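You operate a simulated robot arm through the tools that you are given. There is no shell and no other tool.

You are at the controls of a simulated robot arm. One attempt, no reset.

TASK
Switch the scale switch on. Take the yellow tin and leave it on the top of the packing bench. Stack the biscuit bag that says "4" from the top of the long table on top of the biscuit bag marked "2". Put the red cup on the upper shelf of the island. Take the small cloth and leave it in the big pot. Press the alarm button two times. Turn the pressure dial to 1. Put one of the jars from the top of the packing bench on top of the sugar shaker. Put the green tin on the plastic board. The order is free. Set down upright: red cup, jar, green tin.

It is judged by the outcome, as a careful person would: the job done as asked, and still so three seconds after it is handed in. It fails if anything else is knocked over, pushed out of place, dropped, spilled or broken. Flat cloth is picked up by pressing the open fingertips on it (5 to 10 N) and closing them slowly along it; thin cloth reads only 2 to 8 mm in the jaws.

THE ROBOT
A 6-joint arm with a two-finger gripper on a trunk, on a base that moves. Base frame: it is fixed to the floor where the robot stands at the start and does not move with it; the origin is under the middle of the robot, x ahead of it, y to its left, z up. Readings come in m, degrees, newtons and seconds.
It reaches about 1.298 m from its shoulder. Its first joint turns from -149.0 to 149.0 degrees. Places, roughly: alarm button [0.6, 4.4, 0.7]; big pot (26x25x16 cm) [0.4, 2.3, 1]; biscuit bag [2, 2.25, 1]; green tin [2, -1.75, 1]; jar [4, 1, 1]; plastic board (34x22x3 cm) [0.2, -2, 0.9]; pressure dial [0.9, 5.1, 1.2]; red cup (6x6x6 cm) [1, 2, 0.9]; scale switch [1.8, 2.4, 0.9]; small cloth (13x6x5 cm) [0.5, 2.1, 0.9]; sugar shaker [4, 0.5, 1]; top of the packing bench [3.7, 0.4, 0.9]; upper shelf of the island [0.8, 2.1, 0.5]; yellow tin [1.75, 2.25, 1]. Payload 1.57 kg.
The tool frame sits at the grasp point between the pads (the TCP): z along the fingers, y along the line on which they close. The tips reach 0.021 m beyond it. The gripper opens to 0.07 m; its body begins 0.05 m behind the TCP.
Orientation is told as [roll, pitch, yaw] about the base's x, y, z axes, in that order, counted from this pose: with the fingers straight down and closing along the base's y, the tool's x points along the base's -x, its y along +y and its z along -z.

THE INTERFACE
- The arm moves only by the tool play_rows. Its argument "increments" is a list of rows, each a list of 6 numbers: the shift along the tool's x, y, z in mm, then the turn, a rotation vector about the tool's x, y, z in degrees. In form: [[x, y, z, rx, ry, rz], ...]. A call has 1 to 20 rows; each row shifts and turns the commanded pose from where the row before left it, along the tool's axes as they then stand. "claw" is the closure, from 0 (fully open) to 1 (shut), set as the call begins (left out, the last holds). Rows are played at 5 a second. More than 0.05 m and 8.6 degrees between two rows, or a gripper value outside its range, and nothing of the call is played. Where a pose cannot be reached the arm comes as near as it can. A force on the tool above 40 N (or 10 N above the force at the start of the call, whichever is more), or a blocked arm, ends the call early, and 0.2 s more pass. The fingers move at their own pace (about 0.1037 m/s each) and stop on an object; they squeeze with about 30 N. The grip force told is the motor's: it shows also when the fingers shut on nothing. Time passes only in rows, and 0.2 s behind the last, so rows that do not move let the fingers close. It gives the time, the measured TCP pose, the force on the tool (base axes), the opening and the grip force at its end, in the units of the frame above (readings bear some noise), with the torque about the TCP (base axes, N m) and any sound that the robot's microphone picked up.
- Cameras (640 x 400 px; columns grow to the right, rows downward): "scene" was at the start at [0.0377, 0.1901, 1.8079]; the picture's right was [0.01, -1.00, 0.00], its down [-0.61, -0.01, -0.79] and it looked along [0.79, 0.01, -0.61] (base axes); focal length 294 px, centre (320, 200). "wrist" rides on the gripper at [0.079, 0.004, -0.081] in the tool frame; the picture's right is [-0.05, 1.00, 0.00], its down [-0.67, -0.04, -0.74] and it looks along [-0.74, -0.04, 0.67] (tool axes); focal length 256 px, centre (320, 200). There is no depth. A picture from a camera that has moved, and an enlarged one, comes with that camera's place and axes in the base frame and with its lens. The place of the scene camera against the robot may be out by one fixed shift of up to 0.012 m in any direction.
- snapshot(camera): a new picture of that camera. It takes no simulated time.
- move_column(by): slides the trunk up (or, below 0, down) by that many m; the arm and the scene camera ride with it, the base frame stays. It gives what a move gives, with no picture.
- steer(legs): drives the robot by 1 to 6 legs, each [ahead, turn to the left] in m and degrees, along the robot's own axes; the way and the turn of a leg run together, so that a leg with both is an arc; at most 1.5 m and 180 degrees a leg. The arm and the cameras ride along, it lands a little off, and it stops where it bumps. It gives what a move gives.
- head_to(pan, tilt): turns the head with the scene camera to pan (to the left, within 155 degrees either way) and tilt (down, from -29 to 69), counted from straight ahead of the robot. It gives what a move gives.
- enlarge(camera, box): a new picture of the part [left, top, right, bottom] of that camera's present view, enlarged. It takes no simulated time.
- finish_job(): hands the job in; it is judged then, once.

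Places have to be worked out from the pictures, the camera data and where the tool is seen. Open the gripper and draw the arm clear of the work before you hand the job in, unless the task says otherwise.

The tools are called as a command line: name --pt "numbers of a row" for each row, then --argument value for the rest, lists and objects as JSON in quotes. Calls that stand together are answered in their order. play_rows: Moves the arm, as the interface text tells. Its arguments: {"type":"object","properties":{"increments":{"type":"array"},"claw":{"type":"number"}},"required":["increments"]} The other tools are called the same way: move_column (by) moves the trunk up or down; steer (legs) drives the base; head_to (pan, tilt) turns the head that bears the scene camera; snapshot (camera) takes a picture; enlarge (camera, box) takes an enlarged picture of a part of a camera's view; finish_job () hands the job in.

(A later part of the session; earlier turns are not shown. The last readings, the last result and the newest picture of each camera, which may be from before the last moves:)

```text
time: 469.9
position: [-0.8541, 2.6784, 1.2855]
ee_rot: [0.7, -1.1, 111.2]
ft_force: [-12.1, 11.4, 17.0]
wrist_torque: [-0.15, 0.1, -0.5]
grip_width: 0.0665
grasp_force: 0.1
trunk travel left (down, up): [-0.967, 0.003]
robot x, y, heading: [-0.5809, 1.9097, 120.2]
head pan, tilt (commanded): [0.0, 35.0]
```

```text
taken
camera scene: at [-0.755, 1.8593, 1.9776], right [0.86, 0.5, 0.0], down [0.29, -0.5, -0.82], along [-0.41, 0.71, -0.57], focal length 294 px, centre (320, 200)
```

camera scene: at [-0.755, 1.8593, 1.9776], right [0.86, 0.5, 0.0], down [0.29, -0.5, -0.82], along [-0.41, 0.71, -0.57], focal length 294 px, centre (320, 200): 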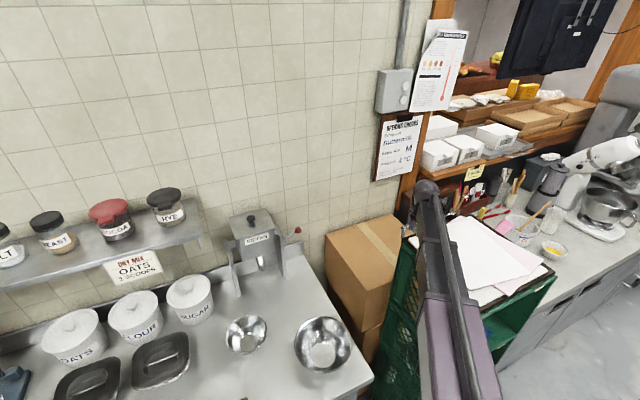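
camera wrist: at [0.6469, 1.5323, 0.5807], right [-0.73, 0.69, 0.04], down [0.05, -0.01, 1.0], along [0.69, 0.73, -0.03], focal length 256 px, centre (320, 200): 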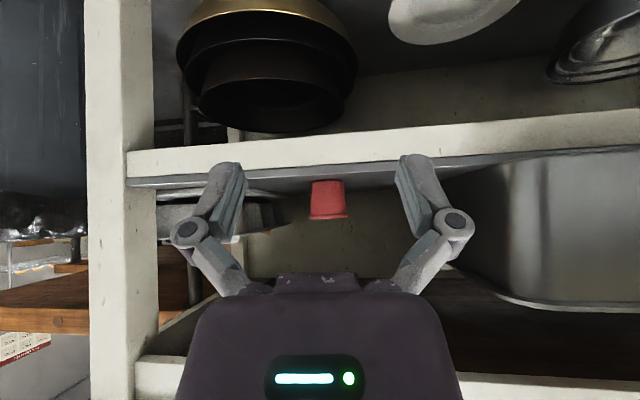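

The hand touched the crate tower while turning. I turn back left at once to get clear, then inspect.

steer --legs '[[0, 8]]'

snapshot --camera "scene"

snapshot --camera "wrist"

```text
time: 471.0
position: [-0.959, 2.63, 1.2869]
ee_rot: [0.7, -1.1, 119.4]
ft_force: [-0.3, -0.4, 0.4]
wrist_torque: [-0.01, 0.03, 0.05]
grip_width: 0.0704
grasp_force: 0.1
trunk travel left (down, up): [-0.967, 0.003]
robot x, y, heading: [-0.5809, 1.9096, 128.0]
head pan, tilt (commanded): [0.0, 35.0]
```

```text
taken
camera scene: at [-0.7447, 1.8342, 1.9778], right [0.79, 0.62, 0.0], down [0.35, -0.45, -0.82], along [-0.51, 0.65, -0.57], focal length 294 px, centre (320, 200)
```

scene: 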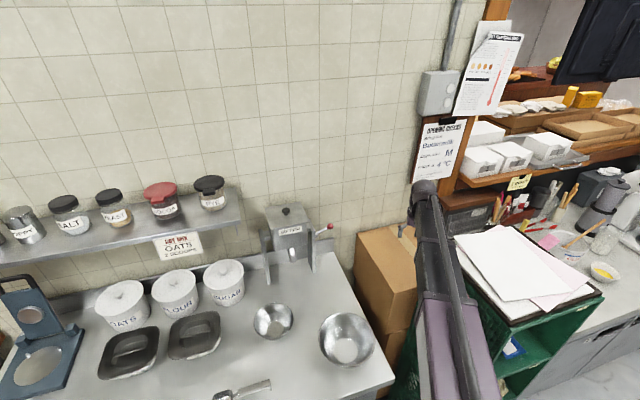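

```text
taken
camera wrist: at [-0.922, 2.5582, 1.3666], right [-0.89, -0.45, 0.01], down [-0.28, 0.59, 0.76], along [-0.35, 0.67, -0.65], focal length 256 px, centre (320, 200)
```

wrist: 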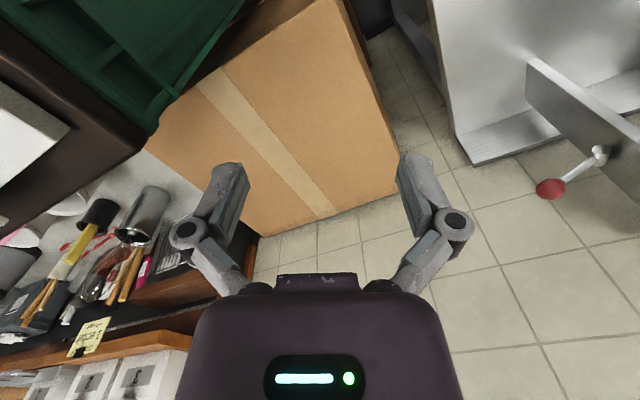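

The tower seems to have held. I reverse away from it so I can swing the arm to my right side before entering the aisle.

steer --legs '[[-0.6, 0]]'

head_to --pan -20 --tilt 30

snapshot --camera "scene"

enlarge --camera "scene" --box '[200, 130, 400, 330]'

```text
time: 475.2
position: [-0.5853, 2.1473, 1.2854]
ee_rot: [0.8, -1.2, 119.8]
ft_force: [-0.2, 0.5, -0.6]
wrist_torque: [0.01, 0.01, 0.05]
grip_width: 0.0701
grasp_force: 0.1
trunk travel left (down, up): [-0.967, 0.003]
robot x, y, heading: [-0.2021, 1.4263, 128.3]
head pan, tilt (commanded): [0.0, 35.0]
```

```text
time: 476.0
position: [-0.5865, 2.149, 1.2847]
ee_rot: [0.7, -1.0, 119.8]
ft_force: [-0.4, 0.4, -0.3]
wrist_torque: [-0.01, 0.0, 0.0]
grip_width: 0.0701
grasp_force: 0.0
trunk travel left (down, up): [-0.967, 0.003]
robot x, y, heading: [-0.2056, 1.4268, 128.3]
head pan, tilt (commanded): [-20.0, 30.0]
```

```text
taken
camera scene: at [-0.3433, 1.3703, 1.9854], right [0.95, 0.31, 0.0], down [0.16, -0.47, -0.87], along [-0.27, 0.82, -0.5], focal length 294 px, centre (320, 200)
```

scene: 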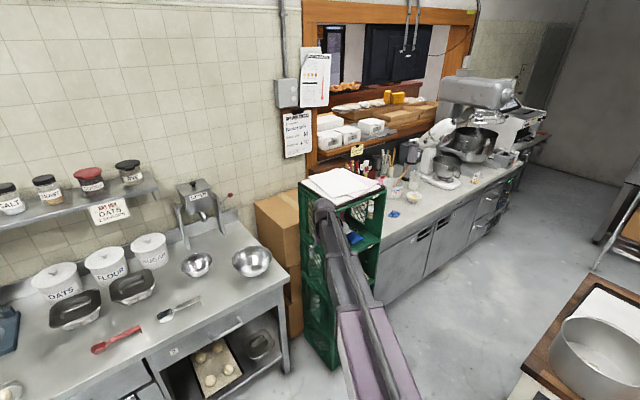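

```text
2.00 times, centred on (300, 230) of scene
camera zoom: at [-0.3433, 1.3703, 1.9854], right [0.95, 0.31, 0.0], down [0.16, -0.47, -0.87], along [-0.27, 0.82, -0.5], focal length 588 px, centre (360, 140)
```

zoom: 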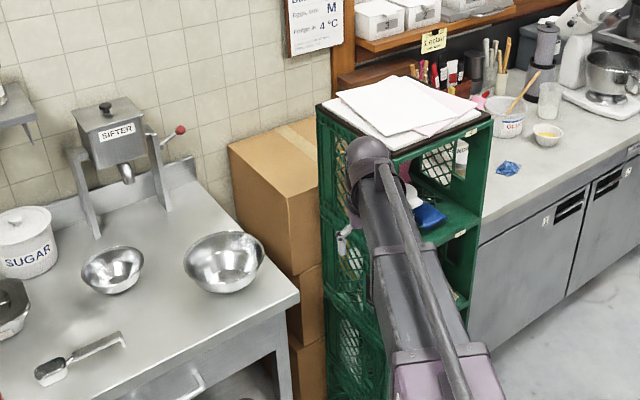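

I return to my earlier viewpoint to compare the tower's position with the picture I took before the contact.

steer --legs '[[0, 4.7], [-0.554, 0], [0, -77.5]]'

head_to --pan 35 --tilt 30

snapshot --camera "scene"

```text
time: 485.4
position: [0.7583, 1.5881, 1.285]
ee_rot: [0.8, -0.9, 46.5]
ft_force: [-0.4, -0.1, 0.2]
wrist_torque: [-0.01, 0.02, -0.01]
grip_width: 0.07
grasp_force: 0.1
trunk travel left (down, up): [-0.967, 0.003]
robot x, y, heading: [0.185, 1.0072, 55.1]
head pan, tilt (commanded): [-20.0, 30.0]
```

```text
time: 486.6
position: [0.7571, 1.5884, 1.286]
ee_rot: [0.8, -0.9, 46.5]
ft_force: [-0.1, 0.2, 0.2]
wrist_torque: [-0.02, -0.03, -0.02]
grip_width: 0.0697
grasp_force: 0.2
trunk travel left (down, up): [-0.967, 0.003]
robot x, y, heading: [0.1851, 1.0063, 55.4]
head pan, tilt (commanded): [35.0, 30.0]
```

```text
taken
camera scene: at [0.0157, 1.156, 1.9855], right [1.0, 0.0, 0.0], down [0.0, -0.5, -0.87], along [0.0, 0.87, -0.5], focal length 294 px, centre (320, 200)
```

scene: 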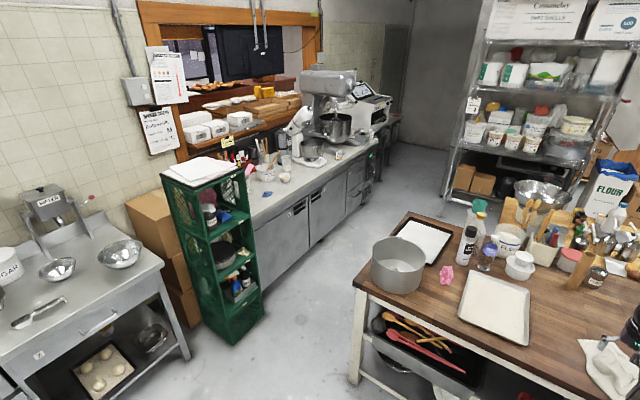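

The tower sits exactly where it was (all landmarks shift alike), so nothing was displaced. Here in the open I swing the arm to my right side.

play_rows --pt "24.6 -41.2 0 0 0 0" --pt "24.6 -41.2 0 0 0 0" --pt "24.6 -41.2 0 0 0 0" --pt "24.6 -41.2 0 0 0 0" --pt "24.6 -41.2 0 0 0 0" --pt "24.6 -41.2 0 0 0 0" --pt "24.6 -41.2 0 0 0 0" --pt "24.6 -41.2 0 0 0 0" --pt "24.6 -41.2 0 0 0 0" --pt "24.6 -41.2 0 0 0 0" --pt "24.6 -41.2 0 0 0 0"

play_rows --pt "39.6 -24.9 0 0 0 0" --pt "39.6 -24.9 0 0 0 0" --pt "39.6 -24.9 0 0 0 0" --pt "39.6 -24.9 0 0 0 0" --pt "39.6 -24.9 0 0 0 0" --pt "39.6 -24.9 0 0 0 0" --pt "39.6 -24.9 0 0 0 0" --pt "39.6 -24.9 0 0 0 0" --pt "39.6 -24.9 0 0 0 0" --pt "39.6 -24.9 0 0 0 0" --pt "39.6 -24.9 0 0 0 0" --pt "0 0 0 0 0 0"

play_rows --pt "0 0 0 0 0 8.2" --pt "0 0 0 0 0 8.2" --pt "0 0 0 0 0 8.2" --pt "0 0 0 0 0 8.2" --pt "0 0 0 0 0 8.2" --pt "0 0 0 0 0 8.2" --pt "0 0 0 0 0 8.2" --pt "0 0 0 0 0 8.2" --pt "0 0 0 0 0 8.2" --pt "0 0 0 0 0 8.2" --pt "0 0 0 0 0 0"

```text
time: 489.0
position: [0.8968, 1.0782, 1.2853]
ee_rot: [0.8, -1.1, 46.4]
ft_force: [0.4, -0.7, -0.1]
wrist_torque: [0.04, -0.01, 0.0]
grip_width: 0.0698
grasp_force: 0.1
out of reach, approached as far as the arm can: row 4, 7
trunk travel left (down, up): [-0.967, 0.003]
robot x, y, heading: [0.1909, 1.01, 55.2]
head pan, tilt (commanded): [35.0, 30.0]
```

```text
time: 491.6
position: [0.7974, 0.5784, 1.2865]
ee_rot: [0.7, -0.9, 46.4]
ft_force: [0.0, -1.5, 0.5]
wrist_torque: [-0.02, -0.02, -0.02]
grip_width: 0.0699
grasp_force: 0.0
out of reach, approached as far as the arm can: row 3, 5, 9
trunk travel left (down, up): [-0.967, 0.003]
robot x, y, heading: [0.1852, 1.0055, 55.4]
head pan, tilt (commanded): [35.0, 30.0]
```

```text
time: 494.0
position: [0.7975, 0.5751, 1.2847]
ee_rot: [1.0, 0.6, -35.8]
ft_force: [-0.2, -0.1, -0.1]
wrist_torque: [0.0, -0.02, 0.01]
grip_width: 0.0699
grasp_force: 0.1
out of reach, approached as far as the arm can: row 3
trunk travel left (down, up): [-0.967, 0.003]
robot x, y, heading: [0.1822, 1.0051, 55.3]
head pan, tilt (commanded): [35.0, 30.0]
```

Now I drive to the aisle's mouth with the arm held to the right and line up along the aisle.

steer --legs '[[0, 76], [1.13, 0], [0, -76]]'

head_to --pan 0 --tilt 40

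snapshot --camera "scene"

```text
time: 510.4
position: [0.0941, 1.4307, 1.2859]
ee_rot: [1.1, 0.5, -33.3]
ft_force: [0.4, 0.6, 0.6]
wrist_torque: [0.0, 0.0, 0.01]
grip_width: 0.0697
grasp_force: 0.1
trunk travel left (down, up): [-0.967, 0.003]
robot x, y, heading: [-0.4888, 1.8131, 58.4]
head pan, tilt (commanded): [35.0, 30.0]
```

```text
time: 511.4
position: [0.0963, 1.432, 1.2864]
ee_rot: [1.1, 0.6, -33.3]
ft_force: [0.1, 0.1, -0.2]
wrist_torque: [-0.06, 0.02, 0.0]
grip_width: 0.0699
grasp_force: 0.0
trunk travel left (down, up): [-0.967, 0.003]
robot x, y, heading: [-0.4886, 1.8108, 58.2]
head pan, tilt (commanded): [0.0, 40.0]
```

```text
taken
camera scene: at [-0.6185, 1.9351, 1.97], right [0.85, -0.53, 0.0], down [-0.34, -0.55, -0.77], along [0.4, 0.65, -0.64], focal length 294 px, centre (320, 200)
```

scene: 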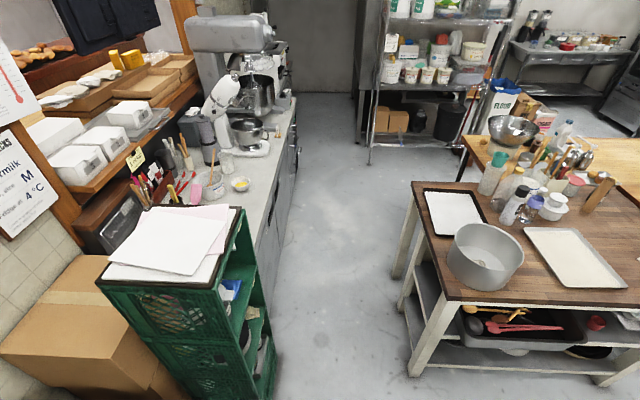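

I am 8 cm right of the aisle's centre line. I angle slightly left for 0.75 m, then straighten along the aisle, checking in between.

steer --legs '[[0, 3.8], [0.75, 0], [0, -5.7]]'

snapshot --camera "scene"

```text
time: 517.5
position: [0.4373, 2.0891, 1.2862]
ee_rot: [1.3, 0.6, -35.0]
ft_force: [-0.1, 0.4, -0.1]
wrist_torque: [-0.03, -0.03, 0.0]
grip_width: 0.0698
grasp_force: 0.1
trunk travel left (down, up): [-0.967, 0.003]
robot x, y, heading: [-0.1282, 2.4809, 57.1]
head pan, tilt (commanded): [0.0, 40.0]
```

```text
taken
camera scene: at [-0.2569, 2.6054, 1.9701], right [0.84, -0.54, 0.0], down [-0.35, -0.54, -0.77], along [0.42, 0.64, -0.64], focal length 294 px, centre (320, 200)
```

scene: 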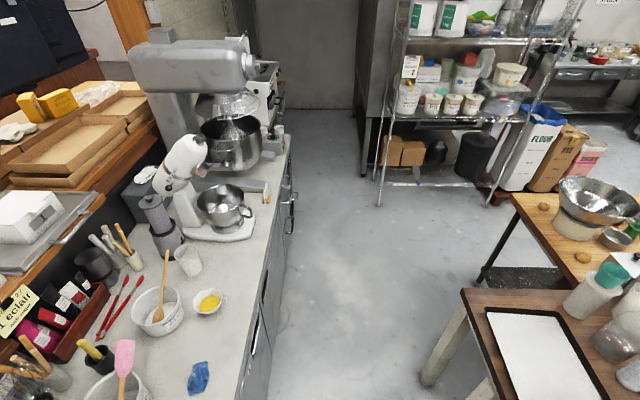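

Centred in the aisle. I continue 1.2 m to the open area past the island and look at the panel and the white machine.

steer --legs '[[1.2, 0]]'

head_to --pan 20 --tilt 35

snapshot --camera "scene"

head_to --pan 20 --tilt 10

snapshot --camera "scene"

```text
time: 525.2
position: [1.1142, 3.1317, 1.2858]
ee_rot: [1.1, 0.6, -34.7]
ft_force: [-0.3, -0.7, 0.7]
wrist_torque: [0.01, 0.04, -0.01]
grip_width: 0.0698
grasp_force: 0.0
trunk travel left (down, up): [-0.967, 0.003]
robot x, y, heading: [0.5494, 3.5212, 57.2]
head pan, tilt (commanded): [0.0, 40.0]
```

```text
time: 526.0
position: [1.1136, 3.1334, 1.2856]
ee_rot: [1.0, 0.6, -34.6]
ft_force: [-0.5, -0.4, -0.2]
wrist_torque: [-0.01, 0.01, -0.02]
grip_width: 0.0698
grasp_force: 0.1
trunk travel left (down, up): [-0.967, 0.003]
robot x, y, heading: [0.5457, 3.5261, 57.3]
head pan, tilt (commanded): [20.0, 35.0]
```

```text
taken
camera scene: at [0.3917, 3.662, 1.9776], right [0.97, -0.22, 0.0], down [-0.13, -0.56, -0.82], along [0.18, 0.8, -0.57], focal length 294 px, centre (320, 200)
```

scene: 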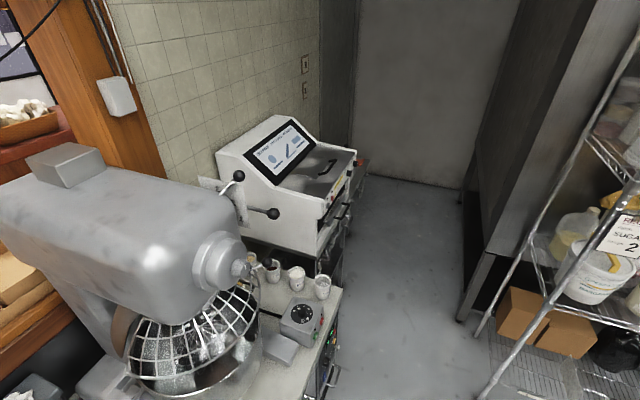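

```text
time: 526.9
position: [1.1141, 3.1328, 1.2849]
ee_rot: [1.1, 0.6, -34.7]
ft_force: [0.2, -0.5, -0.5]
wrist_torque: [0.03, -0.01, 0.01]
grip_width: 0.07
grasp_force: 0.0
trunk travel left (down, up): [-0.967, 0.003]
robot x, y, heading: [0.5424, 3.5213, 57.2]
head pan, tilt (commanded): [20.0, 10.0]
```

```text
taken
camera scene: at [0.3927, 3.6667, 2.0177], right [0.97, -0.22, 0.0], down [-0.04, -0.17, -0.98], along [0.22, 0.96, -0.17], focal length 294 px, centre (320, 200)
```

scene: 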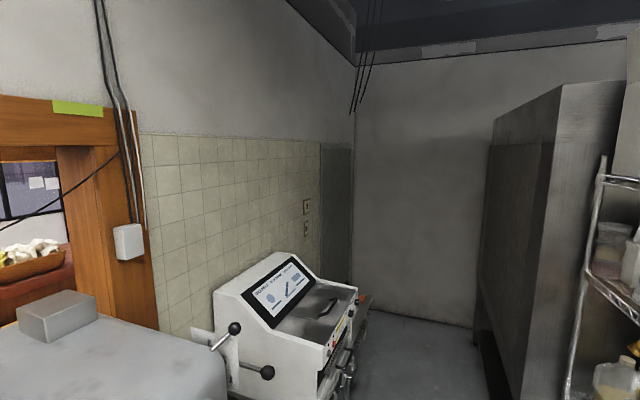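

The panel is edge-on from here. I swing the arm forward again, then shift to the right so I can face the counter's end.

play_rows --pt "14.7 43.3 0 0 0 0" --pt "14.7 43.3 0 0 0 0" --pt "14.7 43.3 0 0 0 0" --pt "14.7 43.3 0 0 0 0" --pt "14.7 43.3 0 0 0 0" --pt "14.7 43.3 0 0 0 0" --pt "14.7 43.3 0 0 0 0" --pt "14.7 43.3 0 0 0 0" --pt "14.7 43.3 0 0 0 0" --pt "14.7 43.3 0 0 0 0" --pt "14.7 43.3 0 0 0 0" --pt "14.7 43.3 0 0 0 0"

play_rows --pt "44.7 16.5 0 0 0 0" --pt "44.7 16.5 0 0 0 0" --pt "44.7 16.5 0 0 0 0" --pt "44.7 16.5 0 0 0 0" --pt "44.7 16.5 0 0 0 0" --pt "44.7 16.5 0 0 0 0" --pt "44.7 16.5 0 0 0 0" --pt "44.7 16.5 0 0 0 0" --pt "44.7 16.5 0 0 0 0" --pt "44.7 16.5 0 0 0 0" --pt "44.7 16.5 0 0 0 0" --pt "44.7 16.5 0 0 0 0" --pt "0 0 0 0 0 0"

play_rows --pt "0 0 0 0 0 -8.3" --pt "0 0 0 0 0 -8.3" --pt "0 0 0 0 0 -8.3" --pt "0 0 0 0 0 -8.3" --pt "0 0 0 0 0 -8.3" --pt "0 0 0 0 0 -8.3" --pt "0 0 0 0 0 -8.3" --pt "0 0 0 0 0 -8.3" --pt "0 0 0 0 0 -8.3" --pt "0 0 0 0 0 -8.3" --pt "0 0 0 0 0 -8.3" --pt "0 0 0 0 0 0"

steer --legs '[[0, -48], [0.61, 0]]'

```text
time: 529.5
position: [1.2677, 3.657, 1.2847]
ee_rot: [1.0, 0.6, -34.7]
ft_force: [0.2, -0.2, -0.2]
wrist_torque: [-0.02, 0.0, 0.01]
grip_width: 0.0703
grasp_force: 0.0
out of reach, approached as far as the arm can: row 4, 9
trunk travel left (down, up): [-0.967, 0.003]
robot x, y, heading: [0.5435, 3.5232, 57.2]
head pan, tilt (commanded): [20.0, 10.0]
```

```text
time: 532.3
position: [0.9378, 4.125, 1.2862]
ee_rot: [1.1, 0.5, -34.7]
ft_force: [0.0, -0.4, -0.1]
wrist_torque: [0.05, 0.03, 0.02]
grip_width: 0.07
grasp_force: 0.1
out of reach, approached as far as the arm can: row 4, 8, 10
trunk travel left (down, up): [-0.967, 0.003]
robot x, y, heading: [0.5454, 3.521, 57.2]
head pan, tilt (commanded): [20.0, 10.0]
```

```text
time: 534.9
position: [0.9364, 4.1273, 1.2848]
ee_rot: [0.5, -1.2, 56.7]
ft_force: [-0.2, 0.0, -0.1]
wrist_torque: [0.01, 0.02, -0.03]
grip_width: 0.0703
grasp_force: 0.0
trunk travel left (down, up): [-0.967, 0.003]
robot x, y, heading: [0.5476, 3.5217, 57.2]
head pan, tilt (commanded): [20.0, 10.0]
```

```text
time: 542.2
position: [1.8524, 3.7152, 1.285]
ee_rot: [0.6, -1.0, 7.9]
ft_force: [0.8, -0.9, -0.7]
wrist_torque: [0.02, 0.01, 0.03]
grip_width: 0.0703
grasp_force: 0.1
trunk travel left (down, up): [-0.967, 0.003]
robot x, y, heading: [1.1331, 3.6142, 8.0]
head pan, tilt (commanded): [20.0, 10.0]
```

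Now I turn left to face the counter's end and look at the controls.

steer --legs '[[0, 112]]'

head_to --pan 15 --tilt 35

snapshot --camera "scene"

head_to --pan -20 --tilt 20

snapshot --camera "scene"

```text
time: 544.8
position: [1.7854, 3.9083, 1.2882]
ee_rot: [0.9, -0.6, 25.1]
ft_force: [0.2, -0.3, -1.0]
wrist_torque: [0.03, 0.03, -0.02]
grip_width: 0.0702
grasp_force: 0.1
trunk travel left (down, up): [-0.967, 0.003]
robot x, y, heading: [1.1538, 3.6215, 23.2]
head pan, tilt (commanded): [20.0, 10.0]
stopped in leg 1: the robot was blocked; the commanded pose is now the measured one
```

```text
time: 545.7
position: [1.7859, 3.9084, 1.2877]
ee_rot: [0.7, -0.9, 25.1]
ft_force: [0.7, -0.5, 0.1]
wrist_torque: [0.02, 0.02, -0.01]
grip_width: 0.0697
grasp_force: 0.1
trunk travel left (down, up): [-0.967, 0.003]
robot x, y, heading: [1.1565, 3.6254, 23.5]
head pan, tilt (commanded): [15.0, 35.0]
```

```text
taken
camera scene: at [1.1126, 3.7989, 1.9788], right [0.62, -0.78, -0.01], down [-0.45, -0.35, -0.82], along [0.64, 0.51, -0.57], focal length 294 px, centre (320, 200)
```

scene: 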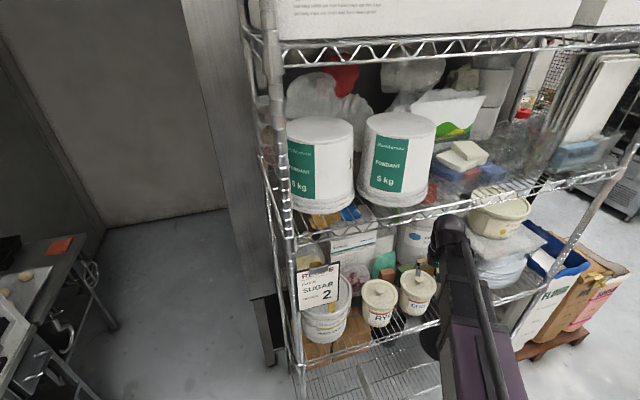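

```text
time: 546.7
position: [1.7857, 3.9083, 1.2883]
ee_rot: [0.8, -0.9, 25.2]
ft_force: [0.9, -0.2, 0.3]
wrist_torque: [0.01, -0.03, -0.01]
grip_width: 0.0701
grasp_force: 0.1
trunk travel left (down, up): [-0.967, 0.003]
robot x, y, heading: [1.159, 3.6265, 23.3]
head pan, tilt (commanded): [-20.0, 20.0]
```

```text
taken
camera scene: at [1.1371, 3.7496, 2.0025], right [0.06, -1.0, -0.01], down [-0.34, -0.01, -0.94], along [0.94, 0.06, -0.34], focal length 294 px, centre (320, 200)
```

scene: 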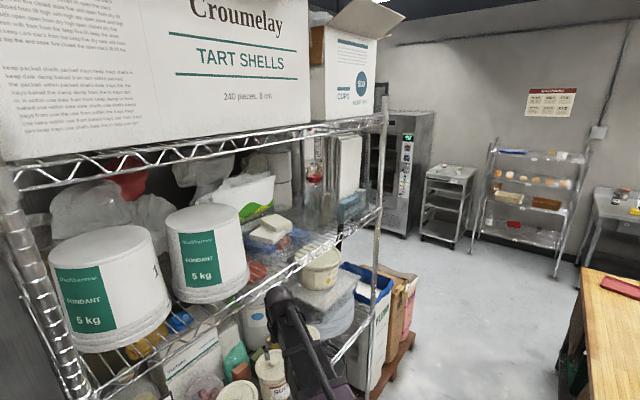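

Blocked: the boom has met the wire shelf's edge, which is nearer than I judged. I turn back right and look at it.

steer --legs '[[0, -16]]'

head_to --pan 25 --tilt 30

snapshot --camera "scene"

snapshot --camera "wrist"

```text
time: 548.4
position: [1.8427, 3.7393, 1.2877]
ee_rot: [0.1, -0.9, 9.2]
ft_force: [0.0, 0.6, 0.3]
wrist_torque: [0.0, -0.02, 0.01]
grip_width: 0.0699
grasp_force: 0.0
trunk travel left (down, up): [-0.967, 0.003]
robot x, y, heading: [1.1619, 3.6185, 7.4]
head pan, tilt (commanded): [-20.0, 20.0]
```

```text
time: 549.5
position: [1.8452, 3.7381, 1.2865]
ee_rot: [0.1, -0.7, 9.2]
ft_force: [-0.4, -0.1, 0.3]
wrist_torque: [0.02, -0.01, 0.01]
grip_width: 0.0698
grasp_force: 0.0
trunk travel left (down, up): [-0.967, 0.003]
robot x, y, heading: [1.1585, 3.6215, 7.5]
head pan, tilt (commanded): [25.0, 30.0]
```

```text
taken
camera scene: at [1.163, 3.8312, 1.9854], right [0.53, -0.84, 0.0], down [-0.42, -0.27, -0.87], along [0.73, 0.46, -0.5], focal length 294 px, centre (320, 200)
```

scene: 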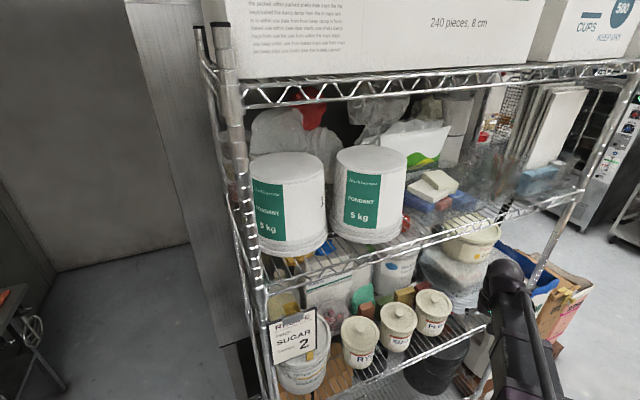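

```text
taken
camera wrist: at [1.765, 3.7293, 1.366], right [-0.11, 0.99, 0.0], down [0.66, 0.07, 0.75], along [0.75, 0.08, -0.66], focal length 256 px, centre (320, 200)
```

wrist: 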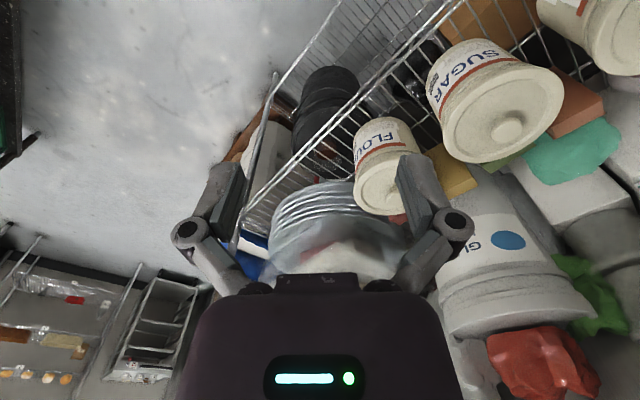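

The shelf's contents are all in place. I turn the other way round (to the right), where the arm sweeps only over low things.

steer --legs '[[0, -120], [0, -110]]'

head_to --pan 0 --tilt 30

snapshot --camera "scene"

```text
time: 564.2
position: [0.62, 4.0753, 1.2849]
ee_rot: [0.1, -0.7, 139.3]
ft_force: [-0.4, 0.3, 0.3]
wrist_torque: [0.01, -0.02, -0.02]
grip_width: 0.0701
grasp_force: 0.1
trunk travel left (down, up): [-0.967, 0.003]
robot x, y, heading: [1.1904, 3.6661, 138.0]
head pan, tilt (commanded): [25.0, 30.0]
```

```text
time: 565.1
position: [0.6223, 4.0758, 1.2861]
ee_rot: [0.3, -0.7, 139.2]
ft_force: [-0.8, -0.2, 0.6]
wrist_torque: [-0.04, 0.0, -0.02]
grip_width: 0.0702
grasp_force: 0.0
trunk travel left (down, up): [-0.967, 0.003]
robot x, y, heading: [1.1887, 3.6654, 137.9]
head pan, tilt (commanded): [0.0, 30.0]
```

```text
taken
camera scene: at [1.0384, 3.5694, 1.9855], right [0.67, 0.74, 0.0], down [0.37, -0.34, -0.87], along [-0.64, 0.58, -0.5], focal length 294 px, centre (320, 200)
```

scene: 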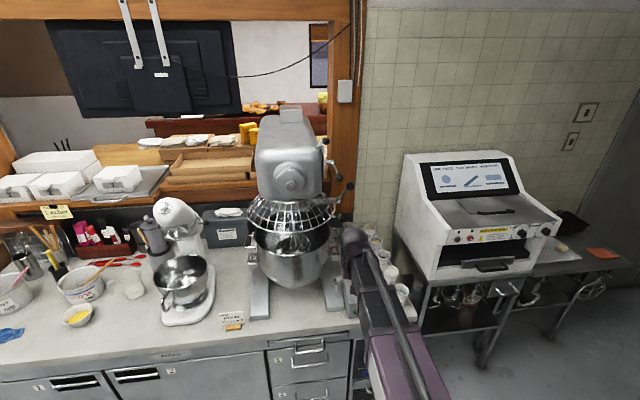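

Now I face the counter's end with the white machine to the right. I zoom in on the machine's front and the panel below the counter.

enlarge --camera "scene" --box '[395, 190, 565, 300]'

head_to --pan 0 --tilt 50

snapshot --camera "scene"

snapshot --camera "wrist"

```text
3.64 times, centred on (480, 245) of scene
camera zoom: at [1.0384, 3.5694, 1.9855], right [0.67, 0.74, 0.0], down [0.37, -0.34, -0.87], along [-0.64, 0.58, -0.5], focal length 1069 px, centre (-262, 36)
```

zoom: 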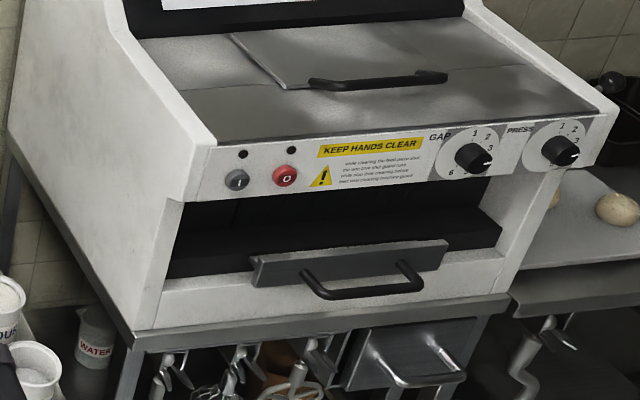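

```text
time: 566.0
position: [0.62, 4.074, 1.2856]
ee_rot: [0.2, -0.7, 139.3]
ft_force: [0.2, -0.3, 0.7]
wrist_torque: [0.02, 0.02, -0.04]
grip_width: 0.0698
grasp_force: 0.1
trunk travel left (down, up): [-0.967, 0.003]
robot x, y, heading: [1.1929, 3.6652, 138.0]
head pan, tilt (commanded): [0.0, 50.0]
```

```text
taken
camera scene: at [1.0477, 3.5596, 1.956], right [0.67, 0.74, 0.0], down [0.57, -0.51, -0.64], along [-0.48, 0.43, -0.77], focal length 294 px, centre (320, 200)
```

scene: 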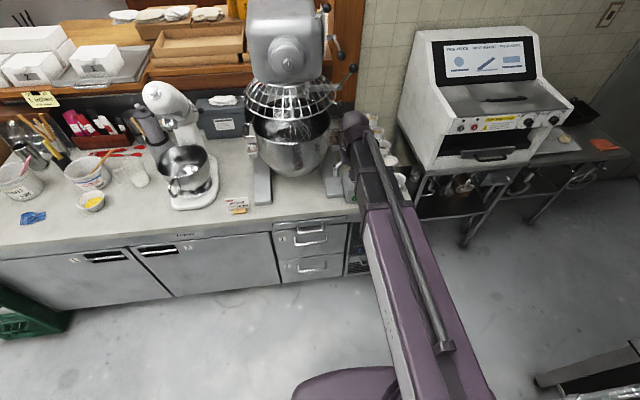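

```text
taken
camera wrist: at [0.679, 4.0193, 1.3661], right [-0.69, -0.72, 0.0], down [-0.47, 0.46, 0.75], along [-0.55, 0.52, -0.66], focal length 256 px, centre (320, 200)
```

wrist: 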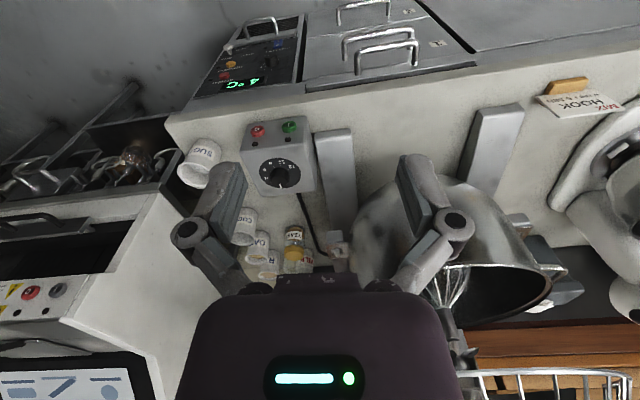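

I zoom the wrist view on the fridge panel to find the alarm button.

enlarge --camera "wrist" --box '[185, 0, 315, 105]'

head_to --pan -20 --tilt 30

enlarge --camera "scene" --box '[250, 180, 450, 290]'

```text
3.81 times, centred on (250, 52) of wrist
camera zoom: at [0.679, 4.0193, 1.3661], right [-0.69, -0.72, 0.0], down [-0.47, 0.46, 0.75], along [-0.55, 0.52, -0.66], focal length 975 px, centre (587, 762)
```

zoom: 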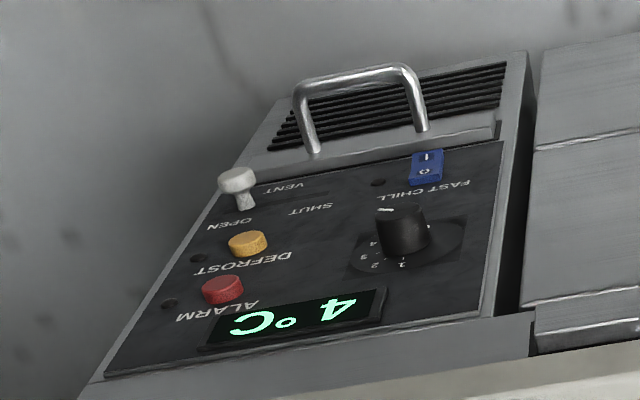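

```text
time: 566.8
position: [0.6208, 4.0745, 1.2862]
ee_rot: [0.3, -0.7, 139.4]
ft_force: [0.5, -0.3, -0.5]
wrist_torque: [0.03, 0.02, 0.02]
grip_width: 0.0697
grasp_force: 0.1
trunk travel left (down, up): [-0.967, 0.003]
robot x, y, heading: [1.1896, 3.6649, 137.7]
head pan, tilt (commanded): [-20.0, 30.0]
```

```text
3.20 times, centred on (350, 235) of scene
camera zoom: at [1.0623, 3.5876, 1.9853], right [0.88, 0.47, 0.0], down [0.24, -0.44, -0.87], along [-0.41, 0.76, -0.5], focal length 941 px, centre (224, 88)
```

zoom: 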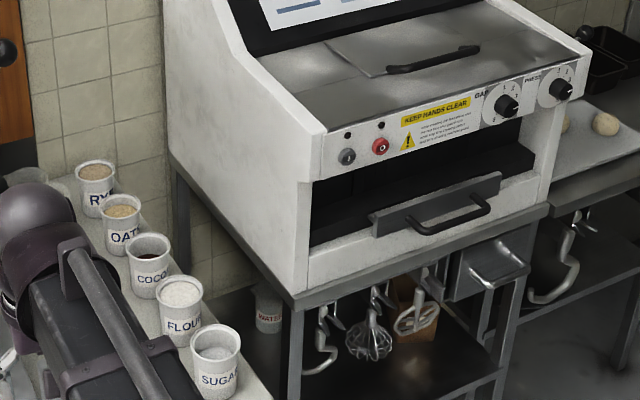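

The red ALARM button is at the panel's top right, near (0.65, 4.38, 0.70), with DEFROST just below it. I back up 10 cm for room and close the fingers.

steer --legs '[[-0.1, 0]]'

play_rows --pt "0 0 0 0 0 -7" --pt "0 0 0 0 0 0" --claw 1

```text
time: 568.1
position: [0.6986, 4.0044, 1.2864]
ee_rot: [0.3, -0.8, 139.5]
ft_force: [-0.5, -0.6, 0.6]
wrist_torque: [0.02, 0.01, 0.01]
grip_width: 0.07
grasp_force: 0.0
trunk travel left (down, up): [-0.967, 0.003]
robot x, y, heading: [1.2656, 3.5941, 138.1]
head pan, tilt (commanded): [-20.0, 30.0]
```

```text
time: 568.7
position: [0.6972, 4.0028, 1.2855]
ee_rot: [0.2, -0.7, 146.3]
ft_force: [-0.6, -0.3, 0.6]
wrist_torque: [-0.03, 0.02, -0.02]
grip_width: 0.0001
grasp_force: 28.6
trunk travel left (down, up): [-0.967, 0.003]
robot x, y, heading: [1.2688, 3.5954, 138.1]
head pan, tilt (commanded): [-20.0, 30.0]
```

I move the hand sideways to line up with the button and tilt it level, pointing at the panel, still at full height.

play_rows --pt "5.8 -41.3 0 0 0 0" --pt "5.8 -41.3 0 0 0 0" --pt "5.8 -41.3 0 0 0 0" --pt "5.8 -41.3 0 0 0 0" --pt "5.8 -41.3 0 0 0 0" --pt "5.8 -41.3 0 0 0 0" --pt "5.8 -41.3 0 0 0 0" --pt "0 0 0 0 0 0"

play_rows --pt "-27.8 0 -2.1 0 -8.5 0" --pt "-27.8 0 -2.1 0 -8.5 0" --pt "-27.8 0 -2.1 0 -8.5 0" --pt "-27.8 0 -2.1 0 -8.5 0" --pt "-27.8 0 -2.1 0 -8.5 0" --pt "-27.8 0 -2.1 0 -8.5 0" --pt "-27.8 0 -2.1 0 -8.5 0" --pt "-27.8 0 -2.1 0 -8.5 0" --pt "-27.8 0 -2.1 0 -8.5 0" --pt "-27.8 0 -2.1 0 -8.5 0" --pt "0 0 0 0 0 0"

snapshot --camera "wrist"

snapshot --camera "scene"

```text
time: 570.5
position: [0.89, 4.2197, 1.2855]
ee_rot: [0.2, -0.6, 146.3]
ft_force: [-0.8, -0.9, -0.5]
wrist_torque: [0.01, 0.01, -0.02]
grip_width: 0.0
grasp_force: 29.1
trunk travel left (down, up): [-0.967, 0.003]
robot x, y, heading: [1.2714, 3.5969, 138.1]
head pan, tilt (commanded): [-20.0, 30.0]
```

```text
time: 572.9
position: [0.7388, 4.3262, 1.4577]
ee_rot: [1.0, -85.7, 145.1]
ft_force: [-0.1, 0.3, -0.2]
wrist_torque: [0.0, -0.02, 0.01]
grip_width: 0.0
grasp_force: 29.1
trunk travel left (down, up): [-0.967, 0.003]
robot x, y, heading: [1.2676, 3.595, 137.8]
head pan, tilt (commanded): [-20.0, 30.0]
```

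```text
taken
camera wrist: at [0.8081, 4.2753, 1.3849], right [-0.56, -0.83, 0.05], down [0.6, -0.35, 0.72], along [-0.58, 0.43, 0.69], focal length 256 px, centre (320, 200)
```

wrist: 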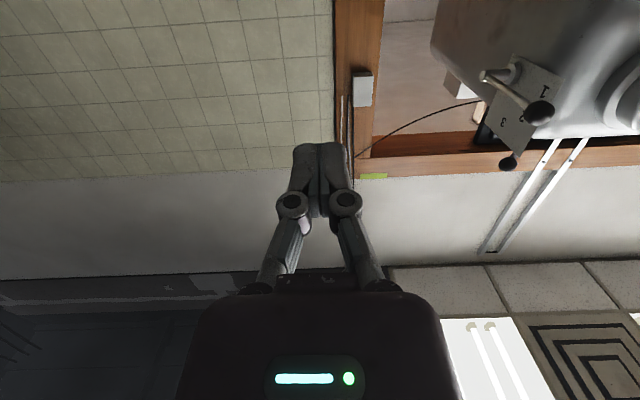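

```text
taken
camera scene: at [1.1394, 3.5182, 1.9854], right [0.88, 0.47, 0.0], down [0.23, -0.44, -0.87], along [-0.41, 0.76, -0.5], focal length 294 px, centre (320, 200)
```

scene: 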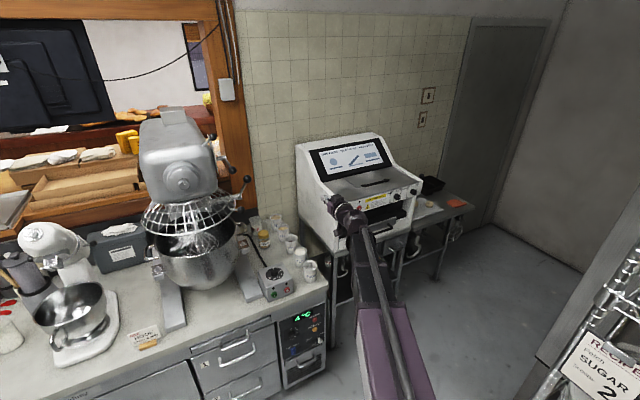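

The panel is now visible to the left of the arm; I enlarge it to locate the alarm button in the scene view too.

enlarge --camera "scene" --box '[265, 295, 345, 395]'

```text
4.00 times, centred on (305, 345) of scene
camera zoom: at [1.1394, 3.5182, 1.9854], right [0.88, 0.47, 0.0], down [0.23, -0.44, -0.87], along [-0.41, 0.76, -0.5], focal length 1176 px, centre (380, -380)
```

zoom: 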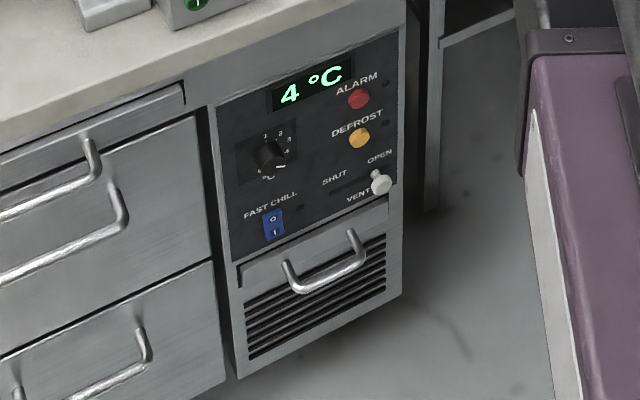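

Both cameras agree: the ALARM button is at (0.6505, 4.3856, 0.693). The hand is laterally lined up within 2 mm; I lower the trunk to button height.

move_column --by -0.4

move_column --by -0.362

snapshot --camera "wrist"

head_to --pan -15 --tilt 35

snapshot --camera "scene"

```text
time: 576.7
position: [0.7374, 4.3267, 1.0574]
ee_rot: [1.3, -85.5, 145.0]
ft_force: [0.0, 0.3, 0.0]
wrist_torque: [0.02, 0.0, 0.0]
grip_width: 0.0
grasp_force: 28.5
trunk travel left (down, up): [-0.567, 0.403]
robot x, y, heading: [1.2693, 3.5953, 138.0]
head pan, tilt (commanded): [-20.0, 30.0]
```

```text
time: 580.2
position: [0.738, 4.3258, 0.6954]
ee_rot: [1.3, -85.6, 145.0]
ft_force: [-0.3, 0.4, 0.2]
wrist_torque: [0.01, 0.0, 0.02]
grip_width: 0.0
grasp_force: 28.3
trunk travel left (down, up): [-0.205, 0.765]
robot x, y, heading: [1.267, 3.5946, 137.9]
head pan, tilt (commanded): [-20.0, 30.0]
```

```text
taken
camera wrist: at [0.8081, 4.2751, 0.6229], right [-0.56, -0.83, 0.05], down [0.6, -0.35, 0.72], along [-0.58, 0.43, 0.69], focal length 256 px, centre (320, 200)
```

wrist: 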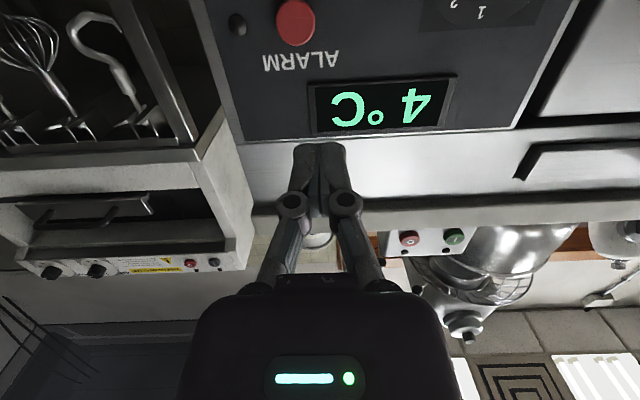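

```text
time: 580.9
position: [0.7371, 4.3259, 0.6951]
ee_rot: [1.5, -85.6, 145.0]
ft_force: [-0.6, -0.2, -0.5]
wrist_torque: [0.01, -0.04, -0.02]
grip_width: 0.0
grasp_force: 28.5
trunk travel left (down, up): [-0.205, 0.765]
robot x, y, heading: [1.2661, 3.5934, 138.2]
head pan, tilt (commanded): [-15.0, 35.0]
```

```text
taken
camera scene: at [1.1339, 3.5121, 1.2156], right [0.84, 0.54, 0.0], down [0.31, -0.48, -0.82], along [-0.45, 0.69, -0.57], focal length 294 px, centre (320, 200)
```

scene: 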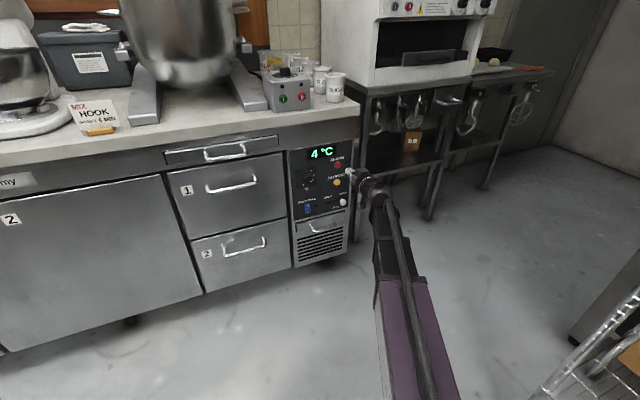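

The fingertips aim about 44 mm above and 18 mm beside the red button in this view (ALARM label and button seen at upper left). I correct by that and look again.

play_rows --pt "0 -18 0 0 0 0" --pt "0 0 0 0 0 0"

move_column --by -0.042

snapshot --camera "wrist"

enlarge --camera "scene" --box '[280, 120, 400, 220]'

```text
time: 581.5
position: [0.7487, 4.3418, 0.6944]
ee_rot: [1.2, -85.6, 145.3]
ft_force: [0.6, -0.3, -0.3]
wrist_torque: [0.04, 0.02, -0.01]
grip_width: 0.0
grasp_force: 28.9
trunk travel left (down, up): [-0.205, 0.765]
robot x, y, heading: [1.2657, 3.5929, 138.1]
head pan, tilt (commanded): [-15.0, 35.0]
```

```text
time: 582.3
position: [0.7478, 4.3398, 0.6544]
ee_rot: [1.3, -85.6, 145.0]
ft_force: [0.4, -0.9, -0.1]
wrist_torque: [0.0, -0.03, 0.0]
grip_width: 0.0
grasp_force: 28.8
trunk travel left (down, up): [-0.163, 0.807]
robot x, y, heading: [1.2656, 3.5978, 137.8]
head pan, tilt (commanded): [-15.0, 35.0]
```

```text
taken
camera wrist: at [0.8182, 4.2895, 0.5808], right [-0.56, -0.83, 0.05], down [0.6, -0.35, 0.72], along [-0.58, 0.43, 0.69], focal length 256 px, centre (320, 200)
```

wrist: 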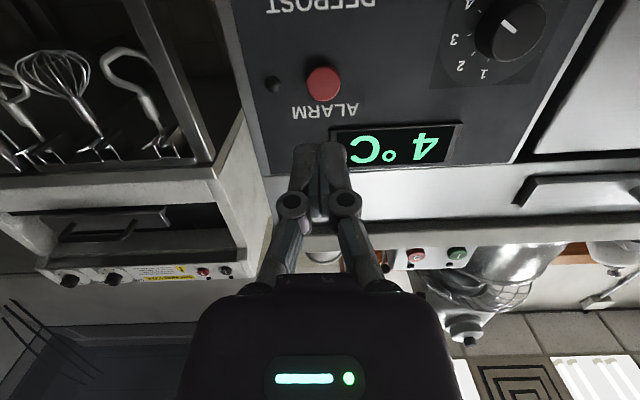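

```text
4.00 times, centred on (340, 170) of scene
camera zoom: at [1.1339, 3.5121, 1.1736], right [0.84, 0.54, 0.0], down [0.31, -0.48, -0.82], along [-0.45, 0.69, -0.57], focal length 1176 px, centre (240, 320)
```

zoom: 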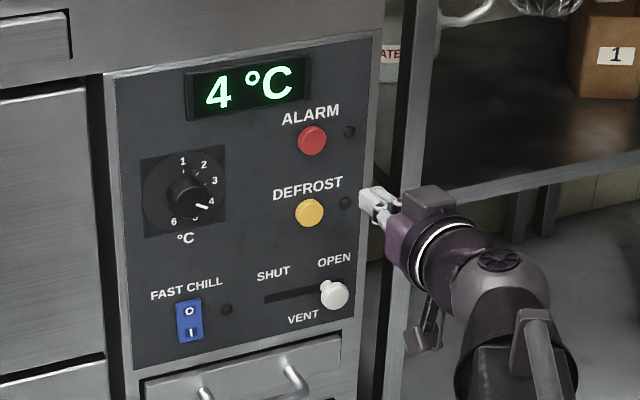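

The scene view confirms the tips are on line with the red ALARM button. I advance 6 cm level and check.

play_rows --pt "-0.8 1 10 0 0 0" --pt "-0.8 1 10 0 0 0" --pt "-0.8 0 10 0 0 0" --pt "-0.8 0 10 0 0 0" --pt "-0.8 0 10 0 0 0" --pt "0 0 0 0 0 0"

snapshot --camera "wrist"

enlarge --camera "scene" --box '[280, 120, 400, 220]'

```text
time: 583.7
position: [0.7051, 4.367, 0.6531]
ee_rot: [1.5, -85.6, 144.9]
ft_force: [0.4, 0.3, 0.2]
wrist_torque: [-0.01, -0.03, -0.01]
grip_width: 0.0001
grasp_force: 28.5
trunk travel left (down, up): [-0.163, 0.807]
robot x, y, heading: [1.2652, 3.5962, 137.8]
head pan, tilt (commanded): [-15.0, 35.0]
```

```text
taken
camera wrist: at [0.7754, 4.316, 0.5808], right [-0.56, -0.83, 0.06], down [0.6, -0.35, 0.72], along [-0.58, 0.43, 0.69], focal length 256 px, centre (320, 200)
```

wrist: 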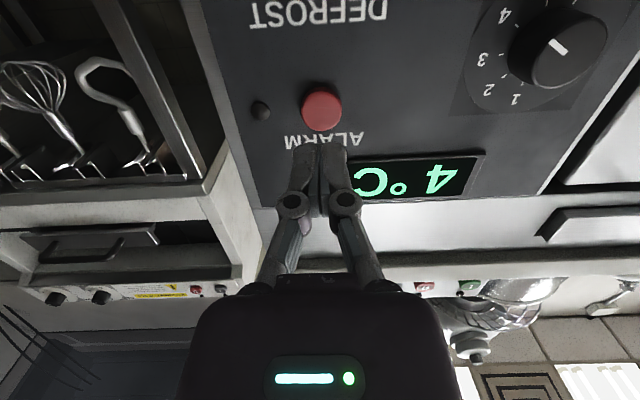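

```text
4.00 times, centred on (340, 170) of scene
camera zoom: at [1.1339, 3.5121, 1.1736], right [0.84, 0.54, 0.0], down [0.31, -0.48, -0.82], along [-0.45, 0.69, -0.57], focal length 1176 px, centre (240, 320)
```

zoom: 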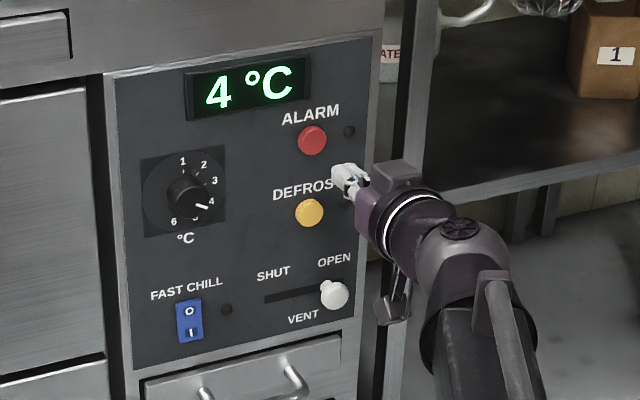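

Combining views, the button is at about z 0.661 and the tips are ~57 mm short of it. I raise 8 mm and advance 4 cm, then look.

move_column --by 0.008

play_rows --pt "-0.8 1 10 0 0 0" --pt "-0.8 0 10 0 0 0" --pt "-0.8 0 10 0 0 0" --pt "-0.8 0 8 0 0 0" --pt "0 0 0 0 0 0"

snapshot --camera "wrist"

enlarge --camera "scene" --box '[280, 120, 400, 220]'

```text
time: 584.3
position: [0.7049, 4.3685, 0.6614]
ee_rot: [1.4, -85.6, 144.9]
ft_force: [0.1, -0.1, 0.3]
wrist_torque: [-0.01, -0.01, 0.02]
grip_width: 0.0
grasp_force: 28.6
trunk travel left (down, up): [-0.171, 0.799]
robot x, y, heading: [1.2642, 3.5934, 138.0]
head pan, tilt (commanded): [-15.0, 35.0]
```

```text
time: 585.5
position: [0.6717, 4.3875, 0.6606]
ee_rot: [1.0, -85.5, 145.3]
ft_force: [-0.4, -0.4, 0.2]
wrist_torque: [0.01, 0.01, -0.03]
grip_width: 0.0
grasp_force: 28.8
trunk travel left (down, up): [-0.171, 0.799]
robot x, y, heading: [1.2655, 3.5955, 137.7]
head pan, tilt (commanded): [-15.0, 35.0]
```

```text
taken
camera wrist: at [0.7414, 4.3361, 0.5886], right [-0.56, -0.83, 0.05], down [0.6, -0.35, 0.72], along [-0.58, 0.43, 0.69], focal length 256 px, centre (320, 200)
```

wrist: 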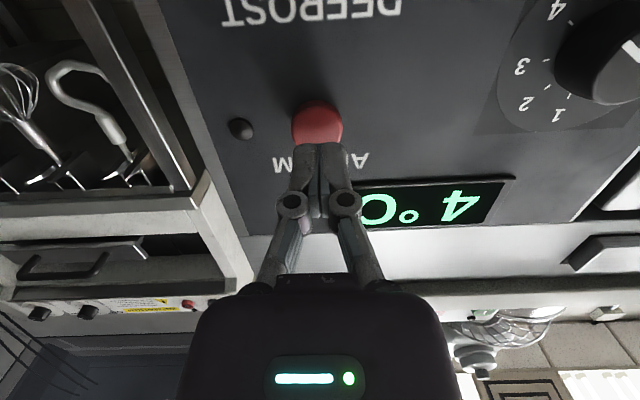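

```text
4.00 times, centred on (340, 170) of scene
camera zoom: at [1.1339, 3.5121, 1.1816], right [0.84, 0.54, 0.0], down [0.31, -0.48, -0.82], along [-0.45, 0.69, -0.57], focal length 1176 px, centre (240, 320)
```

zoom: 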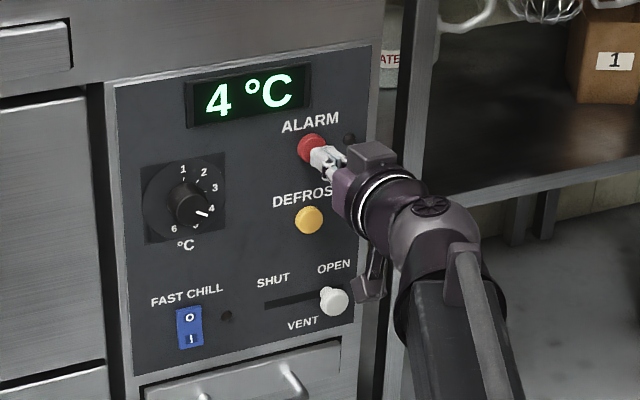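

The tips are about 2 cm from the button, well centred. I press forward in small steps, watching force and sound.

play_rows --pt "-0.4 0 5 0 0 0" --pt "-0.4 0 5 0 0 0" --pt "-0.3 0 4 0 0 0" --pt "0 0 0 0 0 0"

play_rows --pt "-0.3 0 4 0 0 0" --pt "0 0 0 0 0 0"

```text
time: 586.5
position: [0.6607, 4.3974, 0.6613]
ee_rot: [1.3, -85.5, 145.1]
ft_force: [-0.3, 0.9, 0.6]
wrist_torque: [0.0, 0.01, -0.02]
grip_width: 0.0
grasp_force: 28.6
trunk travel left (down, up): [-0.171, 0.799]
robot x, y, heading: [1.2666, 3.5917, 138.1]
head pan, tilt (commanded): [-15.0, 35.0]
```

```text
time: 587.1
position: [0.6568, 4.3989, 0.6612]
ee_rot: [1.3, -85.6, 145.1]
ft_force: [1.0, -1.3, -0.8]
wrist_torque: [-0.01, -0.03, 0.03]
grip_width: 0.006
grasp_force: 28.5
trunk travel left (down, up): [-0.171, 0.799]
robot x, y, heading: [1.2675, 3.5941, 138.0]
head pan, tilt (commanded): [-15.0, 35.0]
heard: click
```

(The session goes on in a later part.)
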